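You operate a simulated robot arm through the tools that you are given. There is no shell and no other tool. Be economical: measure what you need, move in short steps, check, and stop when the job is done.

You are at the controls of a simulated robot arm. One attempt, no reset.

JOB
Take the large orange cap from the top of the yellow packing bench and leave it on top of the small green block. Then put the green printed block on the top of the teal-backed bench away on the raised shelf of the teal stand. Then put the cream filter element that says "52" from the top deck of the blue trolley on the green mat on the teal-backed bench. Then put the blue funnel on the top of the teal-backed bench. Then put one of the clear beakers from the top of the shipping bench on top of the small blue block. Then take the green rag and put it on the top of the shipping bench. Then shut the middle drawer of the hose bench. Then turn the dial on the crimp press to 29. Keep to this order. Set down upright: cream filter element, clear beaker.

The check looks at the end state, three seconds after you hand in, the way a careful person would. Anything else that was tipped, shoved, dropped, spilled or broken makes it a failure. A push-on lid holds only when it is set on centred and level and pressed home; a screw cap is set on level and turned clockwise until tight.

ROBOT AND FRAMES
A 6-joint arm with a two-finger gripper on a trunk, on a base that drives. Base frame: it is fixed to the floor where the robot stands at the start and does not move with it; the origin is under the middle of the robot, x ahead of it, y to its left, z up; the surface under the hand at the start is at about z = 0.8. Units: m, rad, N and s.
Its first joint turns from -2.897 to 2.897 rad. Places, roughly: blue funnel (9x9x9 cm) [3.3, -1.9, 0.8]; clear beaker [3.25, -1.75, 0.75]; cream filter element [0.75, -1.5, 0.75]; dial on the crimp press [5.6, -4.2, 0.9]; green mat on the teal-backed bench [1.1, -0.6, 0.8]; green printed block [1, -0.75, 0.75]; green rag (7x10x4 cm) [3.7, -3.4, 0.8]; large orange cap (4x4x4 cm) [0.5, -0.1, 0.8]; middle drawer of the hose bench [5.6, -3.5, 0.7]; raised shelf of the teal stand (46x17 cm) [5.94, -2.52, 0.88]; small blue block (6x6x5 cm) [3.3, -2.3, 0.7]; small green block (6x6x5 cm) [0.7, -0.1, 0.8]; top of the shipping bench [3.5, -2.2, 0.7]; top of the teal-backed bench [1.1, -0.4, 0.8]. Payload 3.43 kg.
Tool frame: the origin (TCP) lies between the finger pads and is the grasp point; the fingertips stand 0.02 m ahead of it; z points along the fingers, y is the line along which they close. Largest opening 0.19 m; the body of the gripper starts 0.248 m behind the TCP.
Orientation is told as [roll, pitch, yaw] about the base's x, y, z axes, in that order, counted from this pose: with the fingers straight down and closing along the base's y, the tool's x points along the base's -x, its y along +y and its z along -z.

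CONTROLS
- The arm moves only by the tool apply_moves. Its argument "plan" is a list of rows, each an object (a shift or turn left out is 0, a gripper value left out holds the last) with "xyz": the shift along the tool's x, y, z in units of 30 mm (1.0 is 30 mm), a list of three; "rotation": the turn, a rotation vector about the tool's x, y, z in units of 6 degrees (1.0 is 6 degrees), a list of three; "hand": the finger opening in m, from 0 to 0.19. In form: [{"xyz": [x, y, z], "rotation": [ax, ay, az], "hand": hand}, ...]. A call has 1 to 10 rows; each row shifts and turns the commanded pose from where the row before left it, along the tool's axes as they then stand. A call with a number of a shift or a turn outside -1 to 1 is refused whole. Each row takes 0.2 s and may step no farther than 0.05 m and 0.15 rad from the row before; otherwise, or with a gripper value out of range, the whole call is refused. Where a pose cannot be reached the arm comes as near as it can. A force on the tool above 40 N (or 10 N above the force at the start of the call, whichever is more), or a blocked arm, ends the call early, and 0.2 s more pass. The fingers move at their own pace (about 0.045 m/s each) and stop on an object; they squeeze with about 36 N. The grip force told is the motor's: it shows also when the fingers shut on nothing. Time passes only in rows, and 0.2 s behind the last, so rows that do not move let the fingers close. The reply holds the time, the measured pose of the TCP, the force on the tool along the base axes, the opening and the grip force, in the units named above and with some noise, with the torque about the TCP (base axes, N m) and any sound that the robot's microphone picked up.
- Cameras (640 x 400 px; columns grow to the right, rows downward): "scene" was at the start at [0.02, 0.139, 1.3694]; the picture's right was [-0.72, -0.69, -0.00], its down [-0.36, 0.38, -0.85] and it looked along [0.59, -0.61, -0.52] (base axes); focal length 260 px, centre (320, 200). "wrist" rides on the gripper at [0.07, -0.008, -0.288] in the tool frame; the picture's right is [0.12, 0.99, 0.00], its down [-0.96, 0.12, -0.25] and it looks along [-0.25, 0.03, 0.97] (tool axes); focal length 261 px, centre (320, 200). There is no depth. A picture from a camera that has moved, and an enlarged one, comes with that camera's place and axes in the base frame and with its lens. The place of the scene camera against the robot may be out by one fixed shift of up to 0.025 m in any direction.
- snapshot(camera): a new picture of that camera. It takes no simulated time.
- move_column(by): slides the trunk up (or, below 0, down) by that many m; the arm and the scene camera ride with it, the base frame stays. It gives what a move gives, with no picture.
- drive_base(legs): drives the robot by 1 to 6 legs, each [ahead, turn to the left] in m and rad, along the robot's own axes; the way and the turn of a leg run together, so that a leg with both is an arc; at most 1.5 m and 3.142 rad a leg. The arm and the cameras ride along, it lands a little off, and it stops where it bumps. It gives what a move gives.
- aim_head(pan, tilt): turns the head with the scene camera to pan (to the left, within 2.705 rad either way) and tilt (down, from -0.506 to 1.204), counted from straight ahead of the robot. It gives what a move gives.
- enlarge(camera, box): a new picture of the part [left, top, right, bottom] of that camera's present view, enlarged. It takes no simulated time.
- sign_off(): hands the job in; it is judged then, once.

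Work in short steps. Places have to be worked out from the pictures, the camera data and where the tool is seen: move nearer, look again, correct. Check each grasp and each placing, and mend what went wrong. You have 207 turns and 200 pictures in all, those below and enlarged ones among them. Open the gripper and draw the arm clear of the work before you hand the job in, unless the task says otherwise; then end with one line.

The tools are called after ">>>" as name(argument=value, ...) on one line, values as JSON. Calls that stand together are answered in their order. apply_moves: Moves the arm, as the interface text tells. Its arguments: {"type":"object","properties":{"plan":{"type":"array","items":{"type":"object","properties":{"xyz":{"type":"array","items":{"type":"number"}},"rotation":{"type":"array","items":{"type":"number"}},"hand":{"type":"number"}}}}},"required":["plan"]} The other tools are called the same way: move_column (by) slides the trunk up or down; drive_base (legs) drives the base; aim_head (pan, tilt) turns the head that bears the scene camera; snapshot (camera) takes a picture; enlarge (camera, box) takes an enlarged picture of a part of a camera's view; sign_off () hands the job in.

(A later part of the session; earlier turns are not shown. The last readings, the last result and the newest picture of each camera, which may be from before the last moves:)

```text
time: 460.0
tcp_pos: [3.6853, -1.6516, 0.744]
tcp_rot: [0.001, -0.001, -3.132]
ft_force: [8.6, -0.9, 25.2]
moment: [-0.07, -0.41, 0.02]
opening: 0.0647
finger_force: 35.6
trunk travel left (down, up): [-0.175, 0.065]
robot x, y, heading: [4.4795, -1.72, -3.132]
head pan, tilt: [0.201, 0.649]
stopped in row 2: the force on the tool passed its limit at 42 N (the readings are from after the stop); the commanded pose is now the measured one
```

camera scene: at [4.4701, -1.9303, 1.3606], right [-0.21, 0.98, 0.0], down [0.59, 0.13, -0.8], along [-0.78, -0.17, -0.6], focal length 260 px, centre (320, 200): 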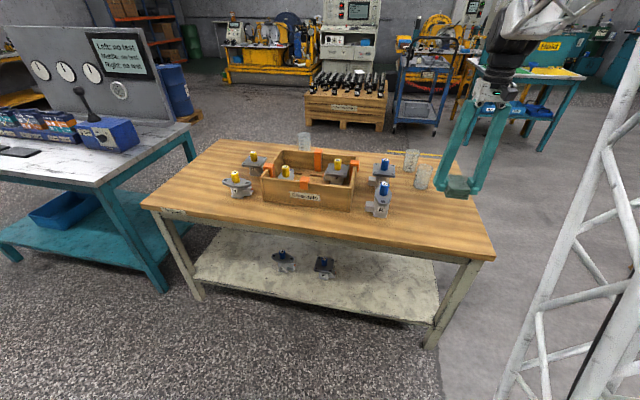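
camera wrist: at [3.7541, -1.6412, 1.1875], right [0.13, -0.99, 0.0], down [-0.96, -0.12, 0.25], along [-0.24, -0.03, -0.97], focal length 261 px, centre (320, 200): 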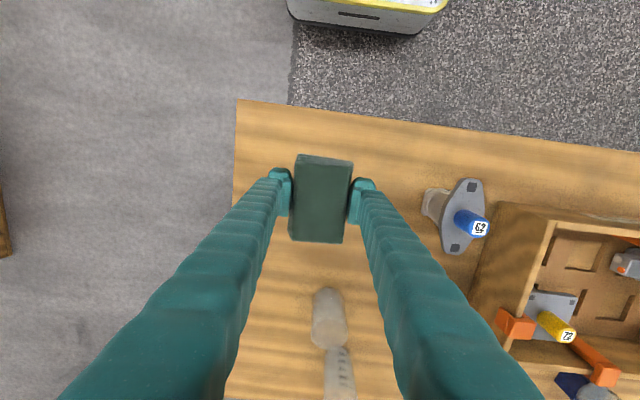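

Contact. Release, rise, retract, and check.

>>> apply_moves(plan=[{"xyz": [0, 0, -0.05], "hand": 0.1}, {}, {}, {}, {"xyz": [0, 0, -0.7]}, {"xyz": [0, 0, -1]}, {"xyz": [0, 0, -1]}, {"xyz": [0, 0, -1]}, {"xyz": [0, 0, -1]}, {"xyz": [0, 0, -1]}])

>>> apply_moves(plan=[{"xyz": [0, 0, -1]}, {"xyz": [0, 0, -1]}, {"xyz": [0, 0, -1]}, {"xyz": [0, 0, -1]}, {"xyz": [0.5, 0, -1]}, {"xyz": [1, 0, -1]}, {"xyz": [1, 0, -1]}, {"xyz": [1, 0, -1]}, {"xyz": [1, 0.2, 0]}, {"xyz": [1, 0.2, 0]}])

>>> apply_moves(plan=[{"xyz": [1, 0.2, 0]}, {"xyz": [1, 0.2, 0]}, {"xyz": [1, 0.2, 0]}, {"xyz": [1, 0.2, 0]}, {"xyz": [1, 0.2, 0]}])

>>> enlarge(camera="scene", box=[220, 110, 520, 280])

```text
time: 462.2
tcp_pos: [3.6839, -1.6515, 0.9149]
tcp_rot: [0.0, 0.001, -3.133]
ft_force: [-0.2, -0.3, -0.2]
moment: [-0.01, -0.07, 0.0]
opening: 0.1001
finger_force: 0.0
trunk travel left (down, up): [-0.175, 0.065]
robot x, y, heading: [4.4768, -1.7172, -3.135]
head pan, tilt: [0.201, 0.649]
```

```text
time: 464.4
tcp_pos: [3.8488, -1.6617, 1.155]
tcp_rot: [-0.001, -0.001, -3.131]
ft_force: [-0.7, -0.1, -0.8]
moment: [-0.05, -0.17, 0.0]
opening: 0.1002
finger_force: 0.1
trunk travel left (down, up): [-0.175, 0.065]
robot x, y, heading: [4.476, -1.7229, -3.135]
head pan, tilt: [0.201, 0.649]
```

```text
time: 465.6
tcp_pos: [3.9994, -1.6919, 1.1529]
tcp_rot: [0.0, 0.0, -3.134]
ft_force: [-0.8, -0.1, -0.8]
moment: [-0.01, -0.15, 0.0]
opening: 0.0999
finger_force: 0.0
trunk travel left (down, up): [-0.175, 0.065]
robot x, y, heading: [4.4755, -1.7217, -3.132]
head pan, tilt: [0.201, 0.649]
```

```text
2.13 times, centred on (370, 195) of scene
camera zoom: at [4.4697, -1.9303, 1.3606], right [-0.21, 0.98, 0.0], down [0.59, 0.13, -0.8], along [-0.78, -0.17, -0.6], focal length 554 px, centre (213, 211)
```

zoom: 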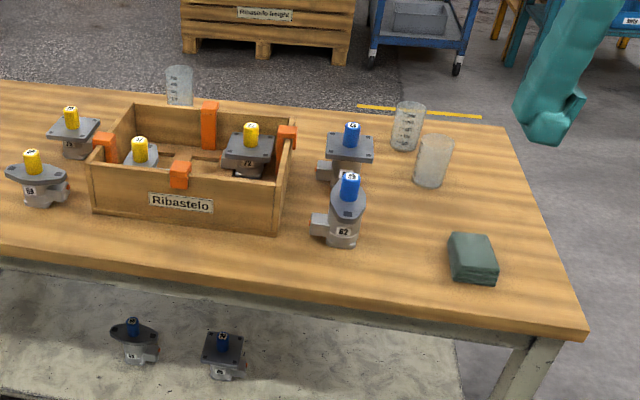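

Rag is on the shipping bench. Now drive to face the hose bench drawers.

>>> drive_base(legs=[[0, 1.57], [0.88, 0], [0.87, 0], [0, 1.565]])

>>> aim_head(pan=-0.15, tilt=0.5)

>>> snapshot(camera="scene")

>>> snapshot(camera="wrist")

```text
time: 482.4
tcp_pos: [4.9471, -3.4929, 1.1549]
tcp_rot: [0.001, -0.002, -0.011]
ft_force: [0.2, 0.7, 0.1]
moment: [0.03, -0.02, 0.02]
opening: 0.0999
finger_force: 0.0
trunk travel left (down, up): [-0.175, 0.065]
robot x, y, heading: [4.4749, -3.456, -0.013]
head pan, tilt: [0.201, 0.649]
```

```text
time: 483.3
tcp_pos: [4.9458, -3.4935, 1.155]
tcp_rot: [-0.001, -0.001, -0.01]
ft_force: [0.4, -0.8, 0.3]
moment: [0.0, 0.0, 0.01]
opening: 0.0998
finger_force: 0.0
trunk travel left (down, up): [-0.175, 0.065]
robot x, y, heading: [4.4701, -3.4568, -0.011]
head pan, tilt: [-0.15, 0.499]
```

```text
70 pictures are left
camera scene: at [4.5213, -3.2658, 1.374], right [-0.16, -0.99, 0.0], down [-0.47, 0.08, -0.88], along [0.87, -0.14, -0.48], focal length 260 px, centre (320, 200)
```

scene: 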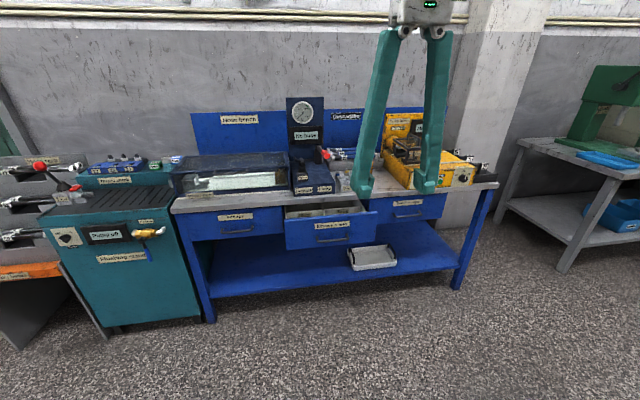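

```text
69 pictures are left
camera wrist: at [4.8769, -3.5007, 1.4422], right [-0.11, 0.99, 0.0], down [0.96, 0.1, 0.25], along [0.25, 0.03, -0.97], focal length 261 px, centre (320, 200)
```

wrist: 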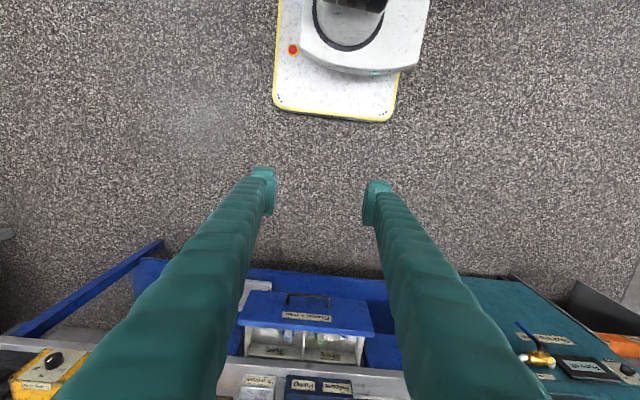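

>>> enlarge(camera="scene", box=[260, 80, 500, 290])

>>> enlarge(camera="wrist", box=[220, 260, 400, 400])

```text
1.90 times, centred on (380, 185) of scene
camera zoom: at [4.5213, -3.2658, 1.374], right [-0.16, -0.99, 0.0], down [-0.47, 0.08, -0.88], along [0.87, -0.14, -0.48], focal length 494 px, centre (206, 229)
```

zoom: 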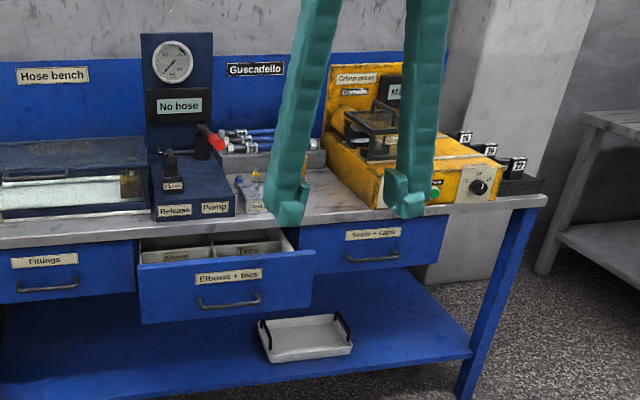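

```text
2.86 times, centred on (310, 330) of wrist
camera zoom: at [4.8769, -3.5007, 1.4422], right [-0.11, 0.99, 0.0], down [0.96, 0.1, 0.25], along [0.25, 0.03, -0.97], focal length 745 px, centre (349, -171)
```

zoom: 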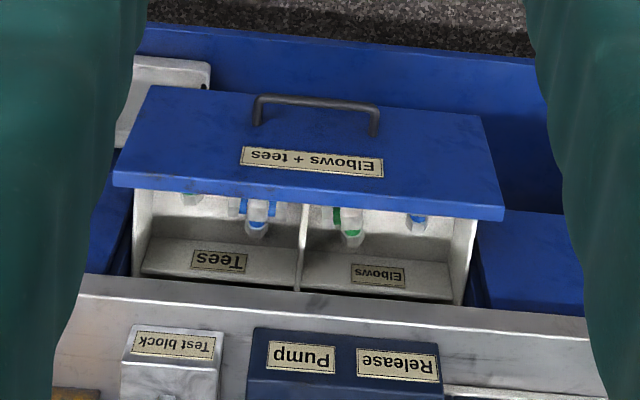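

The middle drawer ("Elbows + tees") is open ~0.11 m, front face at x≈5.46, centre y≈-3.478, top z≈0.76; the bench edge overhangs. I drive a bit closer and tilt the tool 60° forward to push with the tips.

>>> drive_base(legs=[[0.15, 0.01]])

>>> apply_moves(plan=[{"rotation": [0, -1, 0], "hand": 0.06}, {"rotation": [0, -1, 0]}, {"rotation": [0, -1, 0]}, {"rotation": [0, -1, 0]}, {"rotation": [0, -1, 0]}, {"rotation": [0, -1, 0]}, {"rotation": [0, -1, 0]}, {"rotation": [0, -1, 0]}, {"rotation": [0, -1, 0]}, {"rotation": [0, -1, 0]}])

>>> snapshot(camera="scene")

>>> snapshot(camera="wrist")

```text
time: 484.6
tcp_pos: [5.0968, -3.488, 1.1547]
tcp_rot: [-0.001, -0.002, -0.003]
ft_force: [-0.5, -0.6, 0.5]
moment: [-0.02, -0.05, 0.0]
opening: 0.1002
finger_force: 0.0
trunk travel left (down, up): [-0.175, 0.065]
robot x, y, heading: [4.6201, -3.46, -0.003]
head pan, tilt: [-0.15, 0.499]
```

```text
time: 486.8
tcp_pos: [5.0989, -3.4911, 1.1544]
tcp_rot: [-0.001, -1.049, -0.001]
ft_force: [0.5, -1.2, 0.4]
moment: [0.14, 0.04, 0.2]
opening: 0.0597
finger_force: 0.1
trunk travel left (down, up): [-0.175, 0.065]
robot x, y, heading: [4.6229, -3.4562, -0.005]
head pan, tilt: [-0.15, 0.499]
```

```text
66 pictures are left
camera scene: at [4.669, -3.2671, 1.3742], right [-0.15, -0.99, 0.0], down [-0.47, 0.07, -0.88], along [0.87, -0.13, -0.48], focal length 260 px, centre (320, 200)
```

scene: 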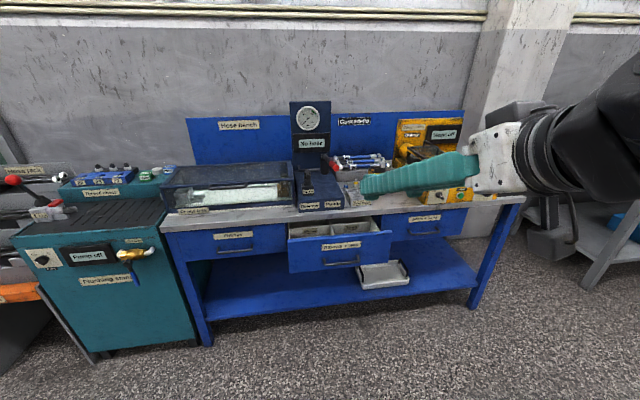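

```text
65 pictures are left
camera wrist: at [4.8133, -3.4979, 1.2368], right [-0.06, 0.99, -0.1], down [0.26, 0.11, 0.96], along [0.96, 0.03, -0.27], focal length 261 px, centre (320, 200)
```

wrist: 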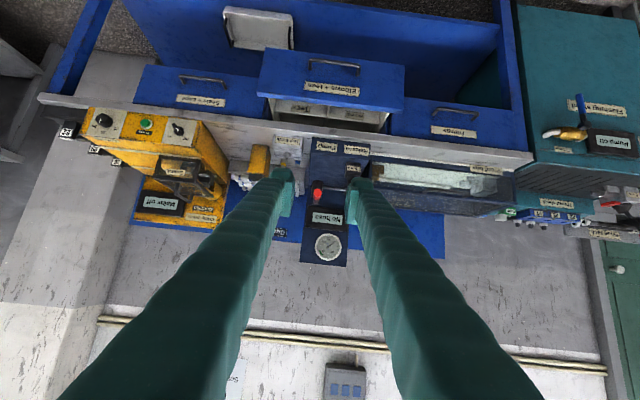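

I lower and advance in tandem toward a point ahead of the drawer face.

>>> apply_moves(plan=[{"xyz": [0.53, 0.06, 1]}, {"xyz": [0.53, 0.06, 1]}, {"xyz": [0.53, 0.06, 1]}, {"xyz": [0.53, 0.06, 1]}, {"xyz": [0.53, 0.06, 1]}, {"xyz": [0.53, 0.06, 1]}, {"xyz": [0.53, 0.06, 1]}, {"xyz": [0.53, 0.06, 1]}, {"xyz": [0.53, 0.06, 1]}, {"xyz": [0.53, 0.06, 1]}])

>>> apply_moves(plan=[{"xyz": [0.53, 0, 1]}, {"xyz": [0.53, 0, 1]}, {"xyz": [0.53, 0, 1]}, {"xyz": [0.53, 0, 1]}, {"xyz": [0.4, 0, 0.3]}, {}])

>>> snapshot(camera="wrist")

>>> enlarge(camera="scene", box=[240, 160, 480, 310])

```text
time: 489.0
tcp_pos: [5.3291, -3.4773, 0.9707]
tcp_rot: [-0.006, -1.043, 0.013]
ft_force: [-0.5, 0.3, 1.0]
moment: [0.07, 0.05, 0.06]
opening: 0.06
finger_force: 0.1
out of reach, approached as far as the arm can: row 4, 5, 6, 7, 8, 9, 10
trunk travel left (down, up): [-0.175, 0.065]
robot x, y, heading: [4.619, -3.4599, -0.002]
head pan, tilt: [-0.15, 0.499]
```

```text
time: 490.4
tcp_pos: [5.432, -3.5236, 0.8578]
tcp_rot: [0.004, -1.047, 0.0]
ft_force: [-0.2, -0.2, 0.1]
moment: [-0.02, 0.03, -0.01]
opening: 0.06
finger_force: 0.1
out of reach, approached as far as the arm can: row 1, 2, 3, 4, 5
trunk travel left (down, up): [-0.175, 0.065]
robot x, y, heading: [4.6194, -3.4576, 0.001]
head pan, tilt: [-0.15, 0.499]
```

```text
64 pictures are left
camera wrist: at [5.1491, -3.5327, 0.9411], right [-0.06, 0.99, -0.1], down [0.27, 0.11, 0.96], along [0.96, 0.03, -0.27], focal length 261 px, centre (320, 200)
```

wrist: 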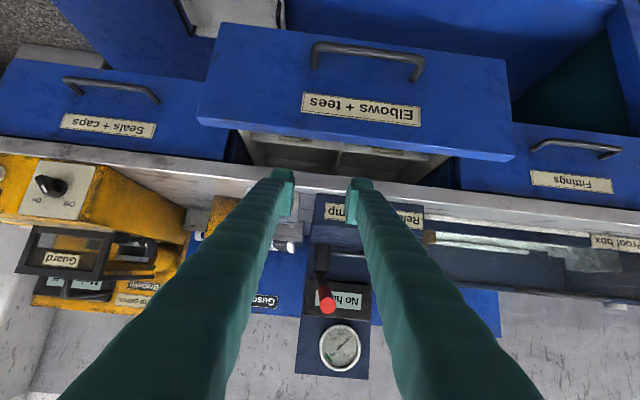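

```text
2.67 times, centred on (360, 235) of scene
camera zoom: at [4.669, -3.2665, 1.374], right [-0.15, -0.99, 0.0], down [-0.47, 0.07, -0.88], along [0.87, -0.13, -0.48], focal length 692 px, centre (213, 107)
```

zoom: 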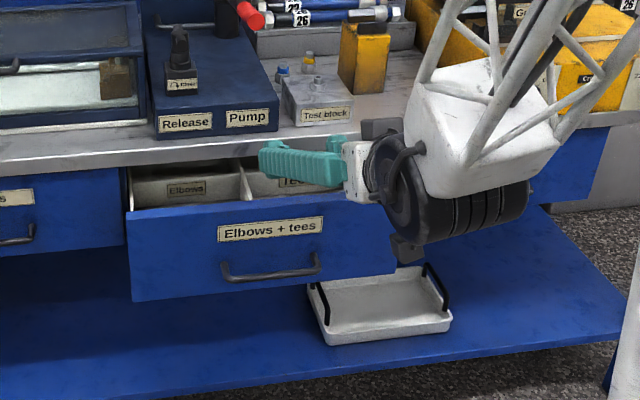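

At this tilt the arm can't go lower so close in. I raise a little, back the base 0.1 m and lower the trunk.

>>> apply_moves(plan=[{"xyz": [-1, 0, -0.577]}, {"xyz": [-1, 0, -0.577]}, {"xyz": [-1, 0, -0.577]}, {"xyz": [-1, 0, -0.577]}, {"xyz": [-1, 0, -0.577]}, {"xyz": [-1, 0, -0.577]}, {"xyz": [-1, 0, -0.577]}, {}])

>>> drive_base(legs=[[-0.1, 0]])

>>> move_column(by=-0.17)

```text
time: 492.2
tcp_pos: [5.4329, -3.5232, 1.1024]
tcp_rot: [0.0, -1.049, -0.002]
ft_force: [0.2, 0.7, 0.3]
moment: [0.0, -0.03, 0.01]
opening: 0.0602
finger_force: 0.0
trunk travel left (down, up): [-0.175, 0.065]
robot x, y, heading: [4.6197, -3.4582, -0.009]
head pan, tilt: [-0.15, 0.499]
```

```text
time: 493.4
tcp_pos: [5.3326, -3.524, 1.1012]
tcp_rot: [0.0, -1.046, 0.0]
ft_force: [-1.0, -0.7, -0.4]
moment: [0.0, 0.01, -0.01]
opening: 0.0599
finger_force: 0.2
trunk travel left (down, up): [-0.175, 0.065]
robot x, y, heading: [4.5191, -3.4572, 0.001]
head pan, tilt: [-0.15, 0.499]
```

```text
time: 495.3
tcp_pos: [5.3328, -3.5226, 0.9312]
tcp_rot: [-0.001, -1.048, -0.003]
ft_force: [-0.1, 0.2, 0.2]
moment: [0.01, -0.03, 0.03]
opening: 0.0603
finger_force: 0.0
trunk travel left (down, up): [-0.005, 0.235]
robot x, y, heading: [4.5182, -3.4584, -0.002]
head pan, tilt: [-0.15, 0.499]
```

Now lower straight down to z≈0.74 and centre in y.

>>> apply_moves(plan=[{"xyz": [1, 0.3, 0.577]}, {"xyz": [1, 0.3, 0.577]}, {"xyz": [1, 0.3, 0.577]}, {"xyz": [1, 0.3, 0.577]}, {"xyz": [1, 0.3, 0.577]}, {"xyz": [0.5, 0.2, 0.29]}, {}])

>>> snapshot(camera="wrist")

>>> enlarge(camera="scene", box=[240, 140, 480, 310])

```text
time: 496.9
tcp_pos: [5.3295, -3.4989, 0.7493]
tcp_rot: [0.011, -1.045, -0.001]
ft_force: [0.2, -0.1, -0.1]
moment: [-0.01, 0.0, 0.01]
opening: 0.0598
finger_force: 0.1
out of reach, approached as far as the arm can: row 5, 6
trunk travel left (down, up): [-0.005, 0.235]
robot x, y, heading: [4.5243, -3.4561, -0.001]
head pan, tilt: [-0.15, 0.499]
```

```text
62 pictures are left
camera wrist: at [5.0467, -3.5094, 0.8335], right [-0.07, 0.99, -0.1], down [0.27, 0.11, 0.96], along [0.96, 0.04, -0.27], focal length 261 px, centre (320, 200)
```

wrist: 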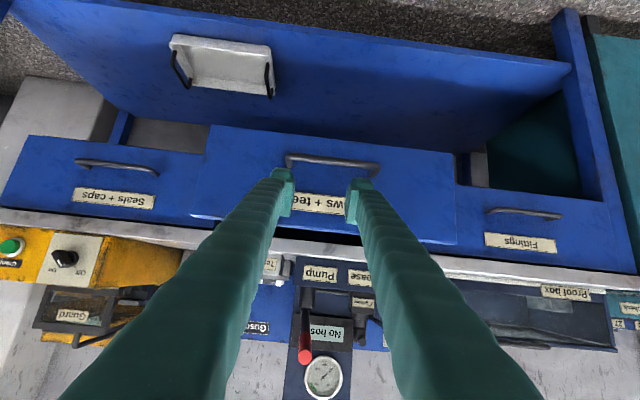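

```text
2.35 times, centred on (360, 225) of scene
camera zoom: at [4.5688, -3.2664, 1.204], right [-0.15, -0.99, 0.0], down [-0.47, 0.07, -0.88], along [0.87, -0.13, -0.48], focal length 611 px, centre (226, 141)
```

zoom: 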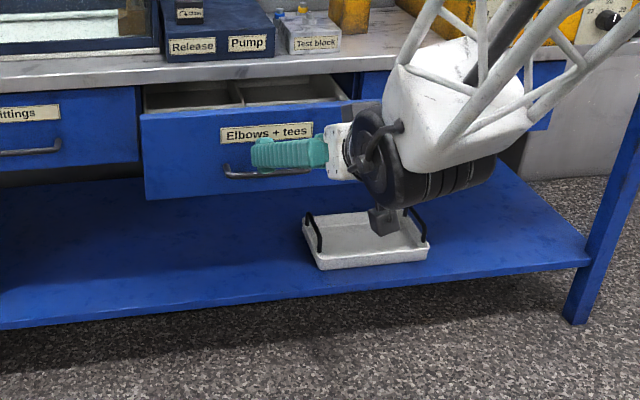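

The tips face the upper drawer front. I advance and slightly lower.

>>> apply_moves(plan=[{"xyz": [-0.4, 0.3, 1]}, {"xyz": [-0.4, 0.3, 1]}, {"xyz": [-0.3, 0, 0.7]}, {}])

>>> snapshot(camera="wrist")

>>> enlarge(camera="scene", box=[240, 140, 480, 310])

```text
time: 497.9
tcp_pos: [5.4137, -3.5095, 0.7388]
tcp_rot: [0.011, -1.045, 0.0]
ft_force: [-0.6, 0.3, -0.4]
moment: [0.01, -0.01, -0.03]
opening: 0.0598
finger_force: 0.1
out of reach, approached as far as the arm can: row 1, 2, 3
trunk travel left (down, up): [-0.005, 0.235]
robot x, y, heading: [4.5212, -3.4538, -0.007]
head pan, tilt: [-0.15, 0.499]
```

```text
60 pictures are left
camera wrist: at [5.1303, -3.5196, 0.8218], right [-0.07, 0.99, -0.1], down [0.27, 0.11, 0.96], along [0.96, 0.04, -0.27], focal length 261 px, centre (320, 200)
```

wrist: 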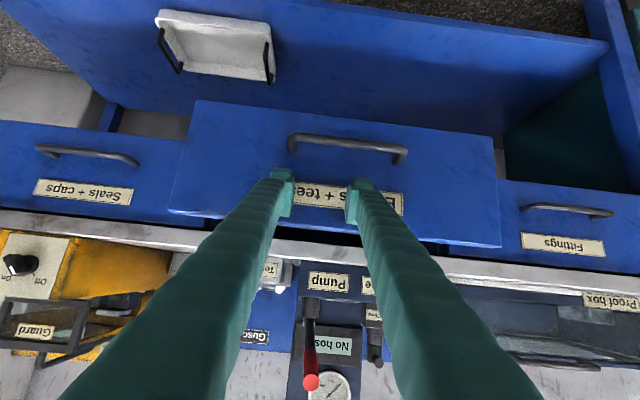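

```text
2.35 times, centred on (360, 225) of scene
camera zoom: at [4.5688, -3.2664, 1.204], right [-0.15, -0.99, 0.0], down [-0.47, 0.07, -0.88], along [0.87, -0.13, -0.48], focal length 611 px, centre (226, 141)
```

zoom: 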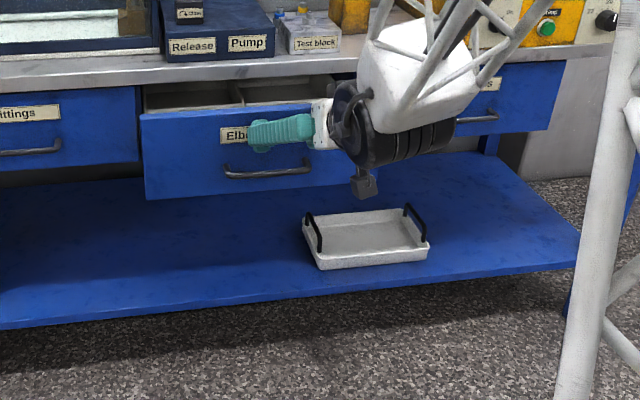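

Tips are just ahead of the face, 2 cm off centre – fine. Push forward with the arm.

>>> apply_moves(plan=[{"xyz": [-0.577, 0, 1]}, {"xyz": [-0.577, 0, 1]}, {"xyz": [-0.577, 0, 1]}, {}])

>>> snapshot(camera="wrist")

```text
time: 498.9
tcp_pos: [5.518, -3.5102, 0.7394]
tcp_rot: [0.01, -1.045, -0.001]
ft_force: [-0.4, 0.1, -0.3]
moment: [-0.02, -0.01, 0.0]
opening: 0.0601
finger_force: 0.0
trunk travel left (down, up): [-0.005, 0.235]
robot x, y, heading: [4.5149, -3.4591, -0.007]
head pan, tilt: [-0.15, 0.499]
```

```text
58 pictures are left
camera wrist: at [5.2335, -3.5213, 0.8226], right [-0.07, 0.99, -0.1], down [0.27, 0.11, 0.96], along [0.96, 0.04, -0.27], focal length 261 px, centre (320, 200)
```

wrist: 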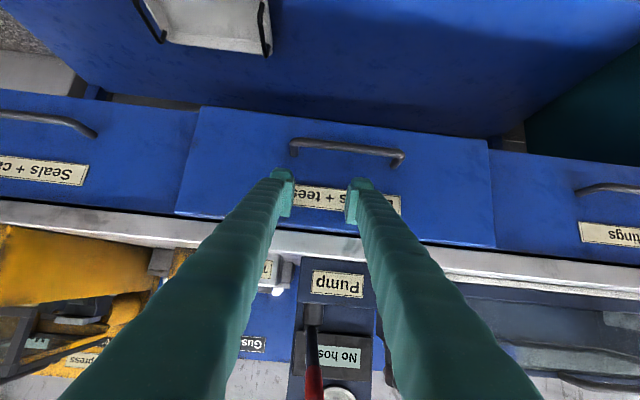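

The drawer moves with it and is nearly flush. Continue in small steps until resistance.

>>> apply_moves(plan=[{"xyz": [-0.29, 0, 0.5]}, {"xyz": [-0.29, 0, 0.5]}, {}])

>>> apply_moves(plan=[{"xyz": [-0.17, 0, 0.3]}, {"xyz": [-0.17, 0, 0.3]}, {}])

>>> snapshot(camera="wrist")

>>> enlarge(camera="scene", box=[200, 140, 480, 310])

```text
time: 499.7
tcp_pos: [5.5531, -3.51, 0.7399]
tcp_rot: [0.009, -1.046, -0.003]
ft_force: [0.2, 0.2, 0.0]
moment: [0.0, 0.01, -0.02]
opening: 0.06
finger_force: 0.0
trunk travel left (down, up): [-0.005, 0.235]
robot x, y, heading: [4.5186, -3.4562, 0.0]
head pan, tilt: [-0.15, 0.499]
```

```text
time: 500.2
tcp_pos: [5.5627, -3.51, 0.7381]
tcp_rot: [0.012, -1.041, -0.002]
ft_force: [-20.2, 1.6, 9.1]
moment: [-0.38, -0.32, -0.77]
opening: 0.0598
finger_force: 0.1
trunk travel left (down, up): [-0.005, 0.235]
robot x, y, heading: [4.521, -3.4585, -0.0]
head pan, tilt: [-0.15, 0.499]
stopped in row 2: the force on the tool passed its limit at 61 N (the readings are from after the stop); the commanded pose is now the measured one
```

```text
57 pictures are left
camera wrist: at [5.2794, -3.52, 0.823], right [-0.07, 0.99, -0.1], down [0.27, 0.11, 0.96], along [0.96, 0.04, -0.28], focal length 261 px, centre (320, 200)
```

wrist: 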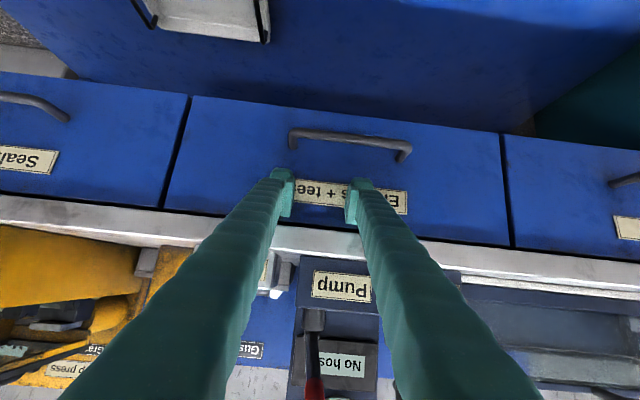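

```text
2.29 times, centred on (340, 225) of scene
camera zoom: at [4.5677, -3.2663, 1.2042], right [-0.15, -0.99, 0.0], down [-0.47, 0.07, -0.88], along [0.87, -0.13, -0.48], focal length 593 px, centre (274, 143)
```

zoom: 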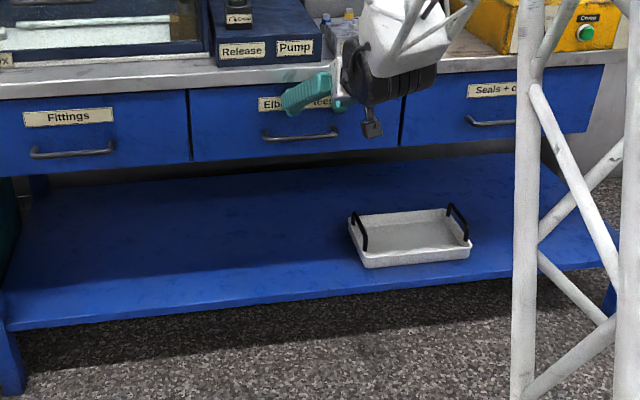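

The drawer is flush. I back the tool off, raise the trunk again, and look at the crimp press.

>>> apply_moves(plan=[{"xyz": [0.577, 0, -1]}, {"xyz": [0.577, 0, -1]}, {"xyz": [0.577, 0, -1]}, {"xyz": [0.577, 0, -1]}, {"xyz": [0.577, 0, -1]}, {"xyz": [0.577, 0, -1]}, {}])

>>> move_column(by=0.17)

>>> aim_head(pan=-0.5, tilt=0.45)

>>> snapshot(camera="scene")

```text
time: 501.8
tcp_pos: [5.3566, -3.5092, 0.7382]
tcp_rot: [0.01, -1.039, -0.003]
ft_force: [0.1, 0.1, -0.3]
moment: [-0.01, 0.01, 0.01]
opening: 0.0601
finger_force: 0.1
trunk travel left (down, up): [-0.005, 0.235]
robot x, y, heading: [4.5186, -3.4551, -0.002]
head pan, tilt: [-0.15, 0.499]
```

```text
time: 503.8
tcp_pos: [5.3554, -3.5098, 0.908]
tcp_rot: [0.01, -1.039, -0.005]
ft_force: [-0.4, -1.3, -0.2]
moment: [0.0, -0.02, -0.01]
opening: 0.0599
finger_force: 0.0
trunk travel left (down, up): [-0.175, 0.065]
robot x, y, heading: [4.5177, -3.4553, -0.002]
head pan, tilt: [-0.15, 0.499]
```

```text
time: 504.6
tcp_pos: [5.3556, -3.5096, 0.9088]
tcp_rot: [0.011, -1.04, -0.003]
ft_force: [0.7, 0.2, -0.3]
moment: [-0.01, -0.01, 0.01]
opening: 0.0601
finger_force: 0.1
trunk travel left (down, up): [-0.175, 0.065]
robot x, y, heading: [4.5209, -3.4593, 0.002]
head pan, tilt: [-0.499, 0.45]
```

```text
55 pictures are left
camera scene: at [4.5593, -3.2967, 1.3785], right [-0.48, -0.88, 0.0], down [-0.38, 0.21, -0.9], along [0.79, -0.43, -0.44], focal length 260 px, centre (320, 200)
```

scene: 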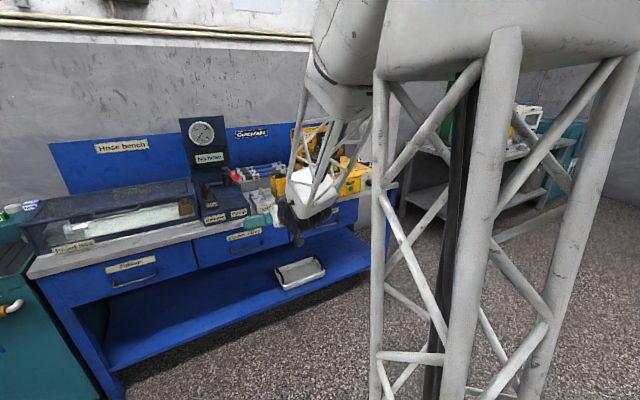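

I raise and retract the tool, then drive in front of the crimp press (dial near y≈-4.15).

>>> apply_moves(plan=[{"xyz": [-1, 0, -0.577]}, {"xyz": [-1, 0, -0.577]}, {"xyz": [-1, 0, -0.577]}, {"xyz": [-1, 0, -0.577]}, {"xyz": [-1, 0, -0.577]}, {"xyz": [-1, 0, -0.577]}, {"xyz": [-1, 0, -0.577]}, {"xyz": [0.577, 0, -1]}, {"xyz": [0.577, 0, -1]}, {"xyz": [0.577, 0, -1]}])

>>> apply_moves(plan=[{"xyz": [0.577, 0, -1]}, {"xyz": [0.577, 0, -1]}, {"xyz": [0.577, 0, -1]}, {"xyz": [0.577, 0, -1]}, {"xyz": [0.577, 0, -1]}, {"xyz": [0.577, 0, -1]}])

>>> drive_base(legs=[[0, -1.57], [0.69, 0], [0, 1.57]])

>>> aim_head(pan=0.1, tilt=0.4)

>>> snapshot(camera="scene")

>>> snapshot(camera="wrist")

```text
time: 506.8
tcp_pos: [5.2538, -3.5134, 1.1507]
tcp_rot: [0.009, -1.038, -0.003]
ft_force: [0.6, 0.0, -0.8]
moment: [0.01, -0.01, 0.02]
opening: 0.0601
finger_force: 0.0
trunk travel left (down, up): [-0.175, 0.065]
robot x, y, heading: [4.5213, -3.4562, 0.0]
head pan, tilt: [-0.499, 0.45]
```

```text
time: 508.2
tcp_pos: [5.0453, -3.5131, 1.1526]
tcp_rot: [0.014, -1.039, -0.007]
ft_force: [0.2, -0.8, 0.3]
moment: [0.13, 0.04, 0.22]
opening: 0.0599
finger_force: 0.0
trunk travel left (down, up): [-0.175, 0.065]
robot x, y, heading: [4.5205, -3.4547, -0.002]
head pan, tilt: [-0.499, 0.45]
```

```text
time: 520.0
tcp_pos: [5.0661, -4.1904, 1.1521]
tcp_rot: [0.011, -1.041, 0.029]
ft_force: [0.5, 0.2, 0.0]
moment: [-0.01, -0.01, 0.02]
opening: 0.0602
finger_force: 0.1
trunk travel left (down, up): [-0.175, 0.065]
robot x, y, heading: [4.5401, -4.1518, 0.03]
head pan, tilt: [-0.499, 0.45]
```

```text
time: 521.0
tcp_pos: [5.0659, -4.1906, 1.1537]
tcp_rot: [0.012, -1.041, 0.03]
ft_force: [-0.6, -0.5, -0.1]
moment: [-0.04, -0.01, 0.0]
opening: 0.0601
finger_force: 0.1
trunk travel left (down, up): [-0.175, 0.065]
robot x, y, heading: [4.5377, -4.1513, 0.037]
head pan, tilt: [0.099, 0.4]
```

```text
54 pictures are left
camera scene: at [4.5814, -3.9376, 1.3831], right [0.13, -0.99, 0.0], down [-0.39, -0.05, -0.92], along [0.91, 0.12, -0.39], focal length 260 px, centre (320, 200)
```

scene: 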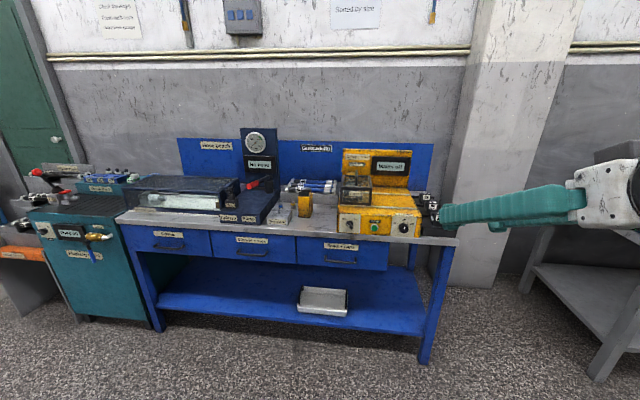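

```text
53 pictures are left
camera wrist: at [4.7824, -4.2106, 1.2382], right [-0.1, 0.99, -0.1], down [0.27, 0.12, 0.96], along [0.96, 0.07, -0.28], focal length 261 px, centre (320, 200)
```

wrist: 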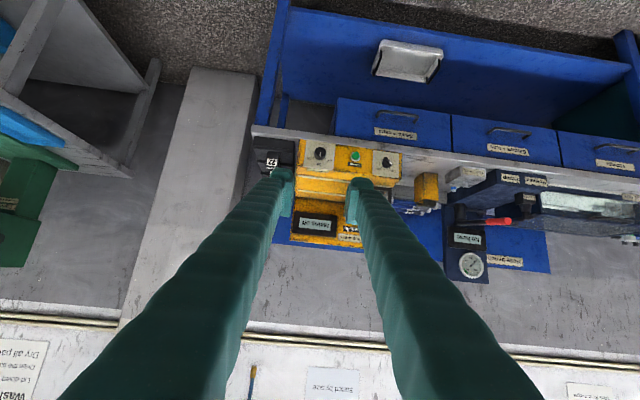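

>>> enlarge(camera="scene", box=[320, 140, 460, 250])

>>> enlarge(camera="wrist", box=[240, 120, 420, 200])

>>> enlarge(camera="scene", box=[385, 205, 425, 245])

```text
3.64 times, centred on (390, 195) of scene
camera zoom: at [4.5814, -3.9376, 1.3831], right [0.13, -0.99, 0.0], down [-0.39, -0.05, -0.92], along [0.91, 0.12, -0.39], focal length 944 px, centre (66, 218)
```

zoom: 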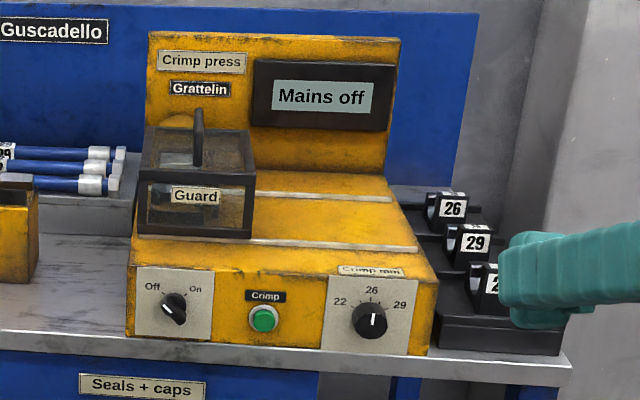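

```text
3.56 times, centred on (330, 160) of wrist
camera zoom: at [4.7824, -4.2106, 1.2382], right [-0.1, 0.99, -0.1], down [0.27, 0.12, 0.96], along [0.96, 0.07, -0.28], focal length 927 px, centre (284, 342)
```

zoom: 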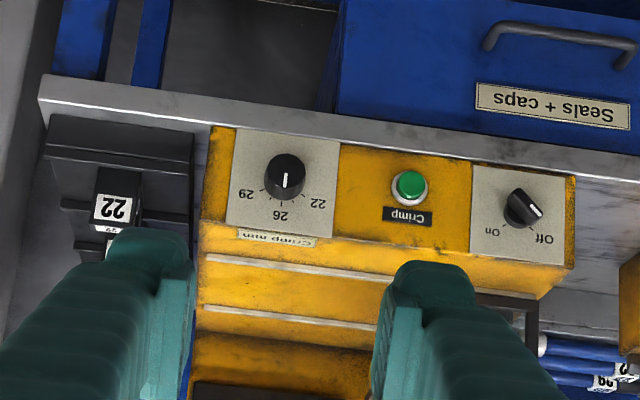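

```text
10.00 times, centred on (405, 225) of scene
camera zoom: at [4.5814, -3.9376, 1.3831], right [0.13, -0.99, 0.0], down [-0.39, -0.05, -0.92], along [0.91, 0.12, -0.39], focal length 2596 px, centre (-530, -50)
```

zoom: 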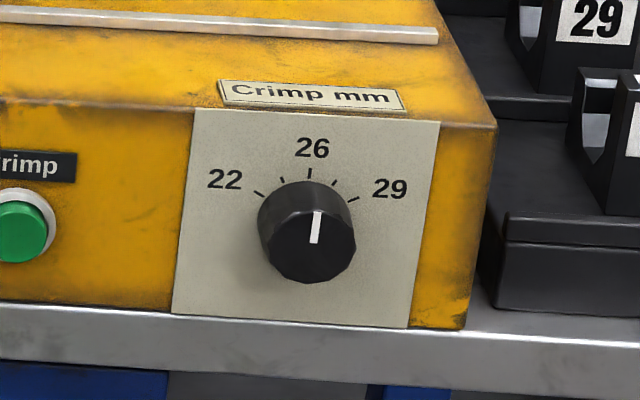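

The dial points at 26 (straight up); the 29 tick is 60° clockwise. Knob ≈[5.545,-4.168,0.86]. I level the tool to horizontal, pointing +x.

>>> apply_moves(plan=[{"rotation": [0, -1, 0], "hand": 0.09}, {"rotation": [0, -1, 0]}, {"rotation": [0, -1, 0]}, {"rotation": [0, -1, 0]}, {"rotation": [0, -1, 0]}, {"rotation": [0.29, 0, -0.11]}, {}])

>>> snapshot(camera="wrist")

```text
time: 521.8
tcp_pos: [5.0707, -4.1043, 1.1767]
tcp_rot: [-0.005, -1.32, 0.24]
ft_force: [-1.1, 0.5, 0.5]
moment: [-0.02, 0.01, -0.1]
opening: 0.0902
finger_force: 0.0
out of reach, approached as far as the arm can: row 3
trunk travel left (down, up): [-0.175, 0.065]
robot x, y, heading: [4.5356, -4.1537, 0.028]
head pan, tilt: [0.099, 0.4]
stopped in row 3: the arm was blocked; the commanded pose is now the measured one
```

```text
49 pictures are left
camera wrist: at [4.785, -4.1802, 1.1808], right [-0.26, 0.96, -0.12], down [-0.03, 0.11, 0.99], along [0.97, 0.26, 0.0], focal length 261 px, centre (320, 200)
```

wrist: 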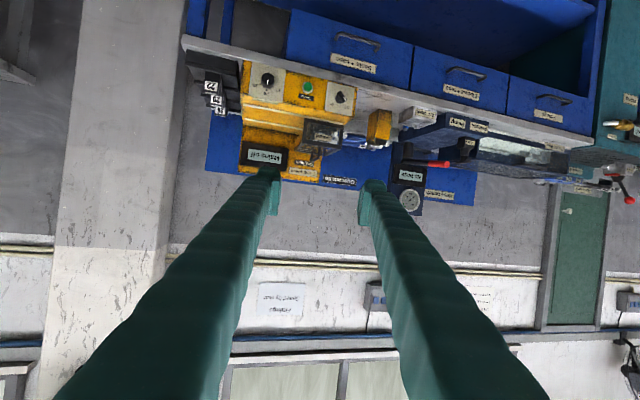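

Blocked so close in. I extend forward first, then fix the orientation.

>>> apply_moves(plan=[{"xyz": [0, 0, 1]}, {"xyz": [0, 0, 1]}, {"xyz": [0, 0, 1]}, {"xyz": [0, 0, 1]}, {"xyz": [0, -0.5, 1], "rotation": [0.8, 0, 0]}, {"xyz": [0, -0.5, 1], "rotation": [0.8, 0, 0]}, {"xyz": [0, -0.5, 0], "rotation": [0.7, -0.4, 0]}, {"rotation": [0, -1, 0]}, {"rotation": [0, -1, 0]}, {}])

>>> snapshot(camera="wrist")

```text
time: 524.0
tcp_pos: [5.2777, -4.1753, 1.1961]
tcp_rot: [-1.572, -1.488, 1.606]
ft_force: [0.0, -0.2, -0.1]
moment: [-0.01, 0.03, 0.04]
opening: 0.0902
finger_force: 0.0
out of reach, approached as far as the arm can: row 6, 7, 8, 9
trunk travel left (down, up): [-0.175, 0.065]
robot x, y, heading: [4.5377, -4.1536, 0.03]
head pan, tilt: [0.099, 0.4]
```

```text
48 pictures are left
camera wrist: at [4.9911, -4.1994, 1.1275], right [-0.03, 0.98, -0.2], down [-0.25, 0.18, 0.95], along [0.97, 0.08, 0.24], focal length 261 px, centre (320, 200)
```

wrist: 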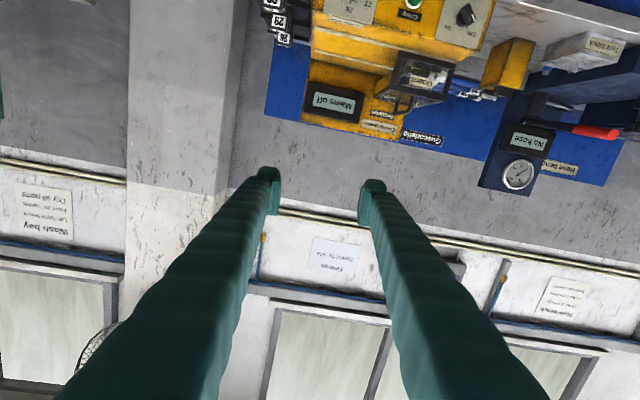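

Tool is now essentially horizontal. I lower the trunk, then advance and descend toward the knob height.

>>> move_column(by=-0.17)

>>> apply_moves(plan=[{"xyz": [0, 0, 1], "rotation": [0.3, 0, 0]}, {"xyz": [0, 0, 1]}, {"xyz": [0.3, 0, 1]}, {"xyz": [1, 0, 0.3]}, {"xyz": [1, 0, 0]}, {"xyz": [1, 0, 0]}, {"xyz": [1, 0, 0]}, {"xyz": [0.8, 0, 0]}, {}])

>>> snapshot(camera="wrist")

```text
time: 525.9
tcp_pos: [5.278, -4.1758, 1.0265]
tcp_rot: [-1.562, -1.49, 1.597]
ft_force: [-0.6, -0.1, 0.1]
moment: [-0.01, -0.02, -0.02]
opening: 0.09
finger_force: 0.0
trunk travel left (down, up): [-0.005, 0.235]
robot x, y, heading: [4.5355, -4.1494, 0.03]
head pan, tilt: [0.099, 0.4]
```

```text
time: 527.9
tcp_pos: [5.3726, -4.231, 0.9305]
tcp_rot: [-1.102, -1.547, 1.11]
ft_force: [0.5, -0.3, 0.1]
moment: [0.02, -0.01, 0.02]
opening: 0.0901
finger_force: 0.0
out of reach, approached as far as the arm can: row 1, 2, 3, 4, 5, 6, 7, 8
trunk travel left (down, up): [-0.005, 0.235]
robot x, y, heading: [4.5342, -4.1517, 0.036]
head pan, tilt: [0.099, 0.4]
```

```text
47 pictures are left
camera wrist: at [5.0847, -4.2424, 0.8634], right [-0.01, 0.99, -0.14], down [-0.24, 0.13, 0.96], along [0.97, 0.04, 0.23], focal length 261 px, centre (320, 200)
```

wrist: 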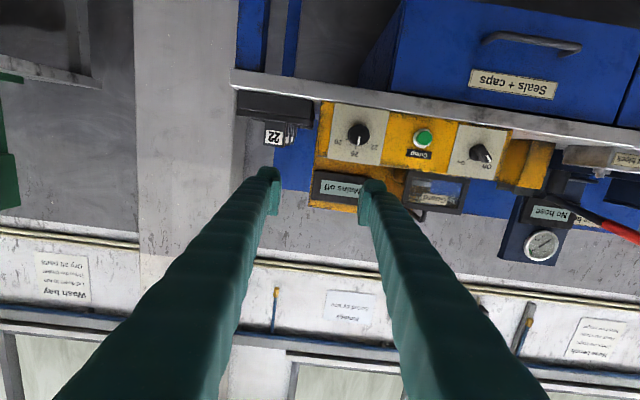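

The tool is too close to the trunk for this attitude, which limits it. I back the base 0.15 m, then extend the arm forward.

>>> drive_base(legs=[[-0.15, -0.03]])

>>> apply_moves(plan=[{"xyz": [0, 0, 1]}, {"xyz": [0, 0, 1]}, {"xyz": [0, 0, 1]}, {"xyz": [0, 0, 1]}, {"xyz": [0, 0, 1]}, {}])

>>> snapshot(camera="wrist")

```text
time: 529.2
tcp_pos: [5.2193, -4.2576, 0.9306]
tcp_rot: [-1.111, -1.547, 1.088]
ft_force: [-0.6, -0.2, -0.1]
moment: [0.0, -0.01, -0.01]
opening: 0.0902
finger_force: 0.1
trunk travel left (down, up): [-0.005, 0.235]
robot x, y, heading: [4.3885, -4.1522, 0.001]
head pan, tilt: [0.099, 0.4]
```

```text
time: 530.6
tcp_pos: [5.3638, -4.284, 0.9267]
tcp_rot: [-1.282, -1.538, 1.267]
ft_force: [-0.2, -1.4, 0.4]
moment: [0.02, -0.02, -0.02]
opening: 0.0902
finger_force: 0.1
out of reach, approached as far as the arm can: row 2, 3, 4, 5
trunk travel left (down, up): [-0.005, 0.235]
robot x, y, heading: [4.3871, -4.1585, 0.002]
head pan, tilt: [0.099, 0.4]
```

```text
46 pictures are left
camera wrist: at [5.0754, -4.2902, 0.8589], right [0.01, 0.99, -0.15], down [-0.24, 0.15, 0.96], along [0.97, 0.02, 0.24], focal length 261 px, centre (320, 200)
```

wrist: 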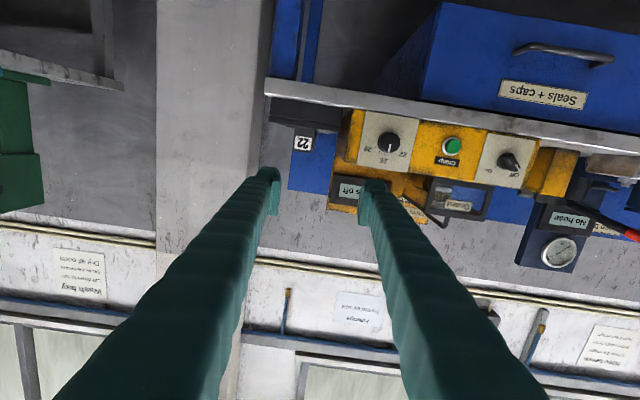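

Orientation is nearly exact here; I test moving sideways toward the knob (+y) from this pose.

>>> apply_moves(plan=[{"xyz": [0, 1, 0]}, {"xyz": [0, 1, 0]}, {"xyz": [0, 1, 0]}, {"xyz": [0, 0.8, 0]}, {}])

>>> apply_moves(plan=[{"xyz": [1, 0, 0]}, {"xyz": [1, 0, 0]}, {}])

>>> aim_head(pan=-0.2, tilt=0.4)

>>> snapshot(camera="scene")

```text
time: 531.9
tcp_pos: [5.3538, -4.2539, 0.9268]
tcp_rot: [-1.139, -1.534, 1.159]
ft_force: [-0.2, 0.8, 0.4]
moment: [-0.01, 0.0, -0.01]
opening: 0.0902
finger_force: 0.1
out of reach, approached as far as the arm can: row 1, 2, 3, 4
trunk travel left (down, up): [-0.005, 0.235]
robot x, y, heading: [4.3873, -4.1541, 0.005]
head pan, tilt: [0.099, 0.4]
```

```text
time: 532.6
tcp_pos: [5.3502, -4.2803, 0.8772]
tcp_rot: [-0.32, -1.553, 0.313]
ft_force: [0.5, -0.3, 0.8]
moment: [0.03, 0.04, 0.02]
opening: 0.0902
finger_force: 0.1
out of reach, approached as far as the arm can: row 1, 2
trunk travel left (down, up): [-0.005, 0.235]
robot x, y, heading: [4.3866, -4.1551, -0.0]
head pan, tilt: [0.099, 0.4]
```

```text
time: 533.5
tcp_pos: [5.3503, -4.2807, 0.8781]
tcp_rot: [-0.316, -1.553, 0.31]
ft_force: [0.6, 0.5, 0.0]
moment: [0.01, -0.02, 0.0]
opening: 0.0903
finger_force: 0.0
trunk travel left (down, up): [-0.005, 0.235]
robot x, y, heading: [4.3899, -4.1544, 0.002]
head pan, tilt: [-0.201, 0.4]
```

```text
45 pictures are left
camera scene: at [4.4361, -3.9687, 1.2131], right [-0.2, -0.98, 0.0], down [-0.38, 0.08, -0.92], along [0.9, -0.18, -0.39], focal length 260 px, centre (320, 200)
```

scene: 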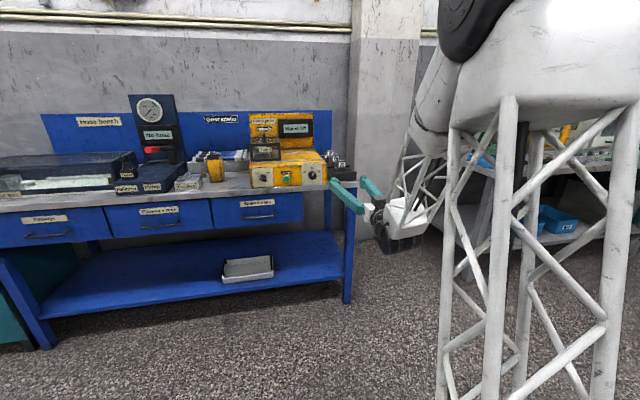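

The arm's side offset means the knob should lie ~0.13–0.15 m right of the robot's axis. I shuffle the base left in two small zig-zags.

>>> drive_base(legs=[[0, 0.5], [0.14, 0], [0, -0.5], [-0.123, 0], [0, 0.5], [0.14, 0]])

>>> drive_base(legs=[[0, -0.5], [-0.1, 0]])

>>> snapshot(camera="wrist")

```text
time: 541.0
tcp_pos: [5.4198, -3.6718, 0.8764]
tcp_rot: [-0.316, -1.553, 0.809]
ft_force: [-0.2, 0.6, -0.6]
moment: [-0.02, 0.01, 0.02]
opening: 0.09
finger_force: 0.0
trunk travel left (down, up): [-0.005, 0.235]
robot x, y, heading: [4.5096, -4.0217, 0.496]
head pan, tilt: [-0.201, 0.4]
```

```text
time: 543.6
tcp_pos: [5.3754, -4.1526, 0.8763]
tcp_rot: [-0.316, -1.554, 0.304]
ft_force: [0.4, 1.0, -0.3]
moment: [-0.01, 0.0, 0.01]
opening: 0.0902
finger_force: 0.1
trunk travel left (down, up): [-0.005, 0.235]
robot x, y, heading: [4.4088, -4.0154, -0.002]
head pan, tilt: [-0.201, 0.4]
```

```text
44 pictures are left
camera wrist: at [5.0863, -4.1573, 0.8123], right [0.01, 0.99, -0.12], down [-0.23, 0.12, 0.97], along [0.97, 0.02, 0.23], focal length 261 px, centre (320, 200)
```

wrist: 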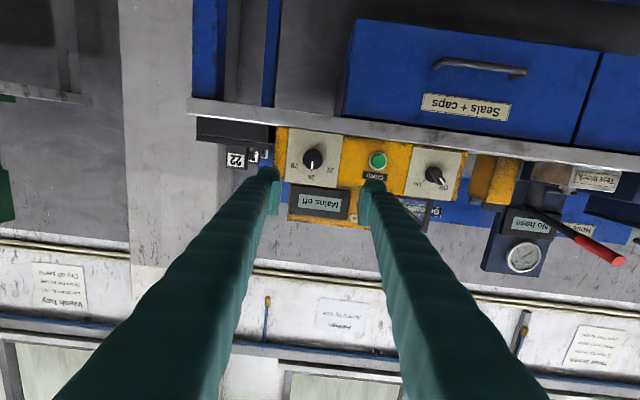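

Now well placed: knob at ≈[5.545,-4.169,0.848], tool aligned with its axis. I centre, and pre-roll −30°.

>>> apply_moves(plan=[{"xyz": [0.5, -0.3, 0]}, {"xyz": [0.45, -0.25, 0]}, {}, {"rotation": [0, 0, -1]}, {"rotation": [0, 0, -1]}, {"rotation": [0, 0, -1]}, {"rotation": [0, 0, -1]}, {"rotation": [0, 0, -1]}, {}])

>>> snapshot(camera="wrist")

>>> enlarge(camera="scene", box=[230, 100, 430, 260])

```text
time: 545.6
tcp_pos: [5.3743, -4.2158, 0.9049]
tcp_rot: [-1.271, -1.318, 1.349]
ft_force: [0.3, 0.0, 0.1]
moment: [-0.01, 0.03, -0.01]
opening: 0.0902
finger_force: 0.0
out of reach, approached as far as the arm can: row 4, 5, 6, 7, 8
trunk travel left (down, up): [-0.005, 0.235]
robot x, y, heading: [4.4115, -4.0202, -0.005]
head pan, tilt: [-0.201, 0.4]
```

```text
43 pictures are left
camera wrist: at [5.0849, -4.2613, 0.8605], right [-0.09, 0.93, -0.35], down [-0.2, 0.33, 0.92], along [0.97, 0.16, 0.16], focal length 261 px, centre (320, 200)
```

wrist: 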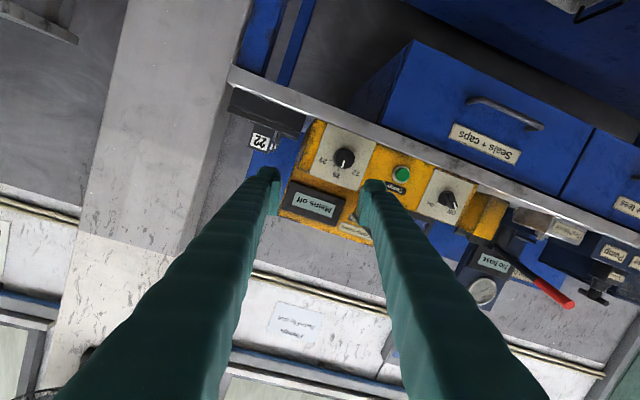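

```text
2.50 times, centred on (330, 180) of scene
camera zoom: at [4.4618, -3.8341, 1.2131], right [-0.2, -0.98, 0.0], down [-0.38, 0.08, -0.92], along [0.9, -0.19, -0.39], focal length 649 px, centre (295, 250)
```

zoom: 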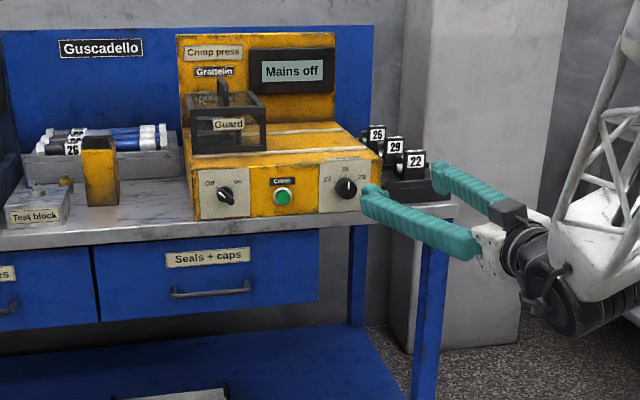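

Negative roll hits a wrist limit, so I'll work from roll ~+4° upward and turn the knob in two 30° bites. First restore the level pose in front of the knob.

>>> apply_moves(plan=[{"rotation": [0.25, -0.25, 1]}, {"rotation": [0.25, -0.25, 1]}, {"rotation": [0.2, -0.22, 0.9]}, {"xyz": [0.6, 0.5, 0]}, {"xyz": [0.6, 0.5, 0]}, {"xyz": [0.7, 0.55, 0]}, {}])

>>> snapshot(camera="wrist")

```text
time: 547.2
tcp_pos: [5.3766, -4.1678, 0.8493]
tcp_rot: [2.164, -1.521, -2.18]
ft_force: [-0.1, -0.2, 0.0]
moment: [-0.01, 0.01, 0.02]
opening: 0.0899
finger_force: 0.0
trunk travel left (down, up): [-0.005, 0.235]
robot x, y, heading: [4.4126, -4.0202, -0.009]
head pan, tilt: [-0.201, 0.4]
```

```text
41 pictures are left
camera wrist: at [5.0916, -4.1678, 0.7704], right [0.02, 1.0, -0.08], down [-0.27, 0.08, 0.96], along [0.96, 0.0, 0.27], focal length 261 px, centre (320, 200)
```

wrist: 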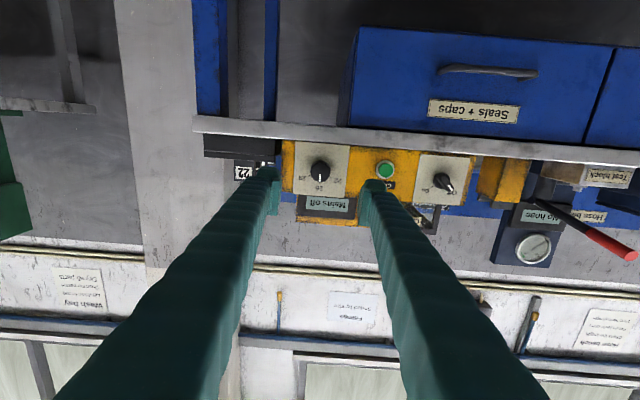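

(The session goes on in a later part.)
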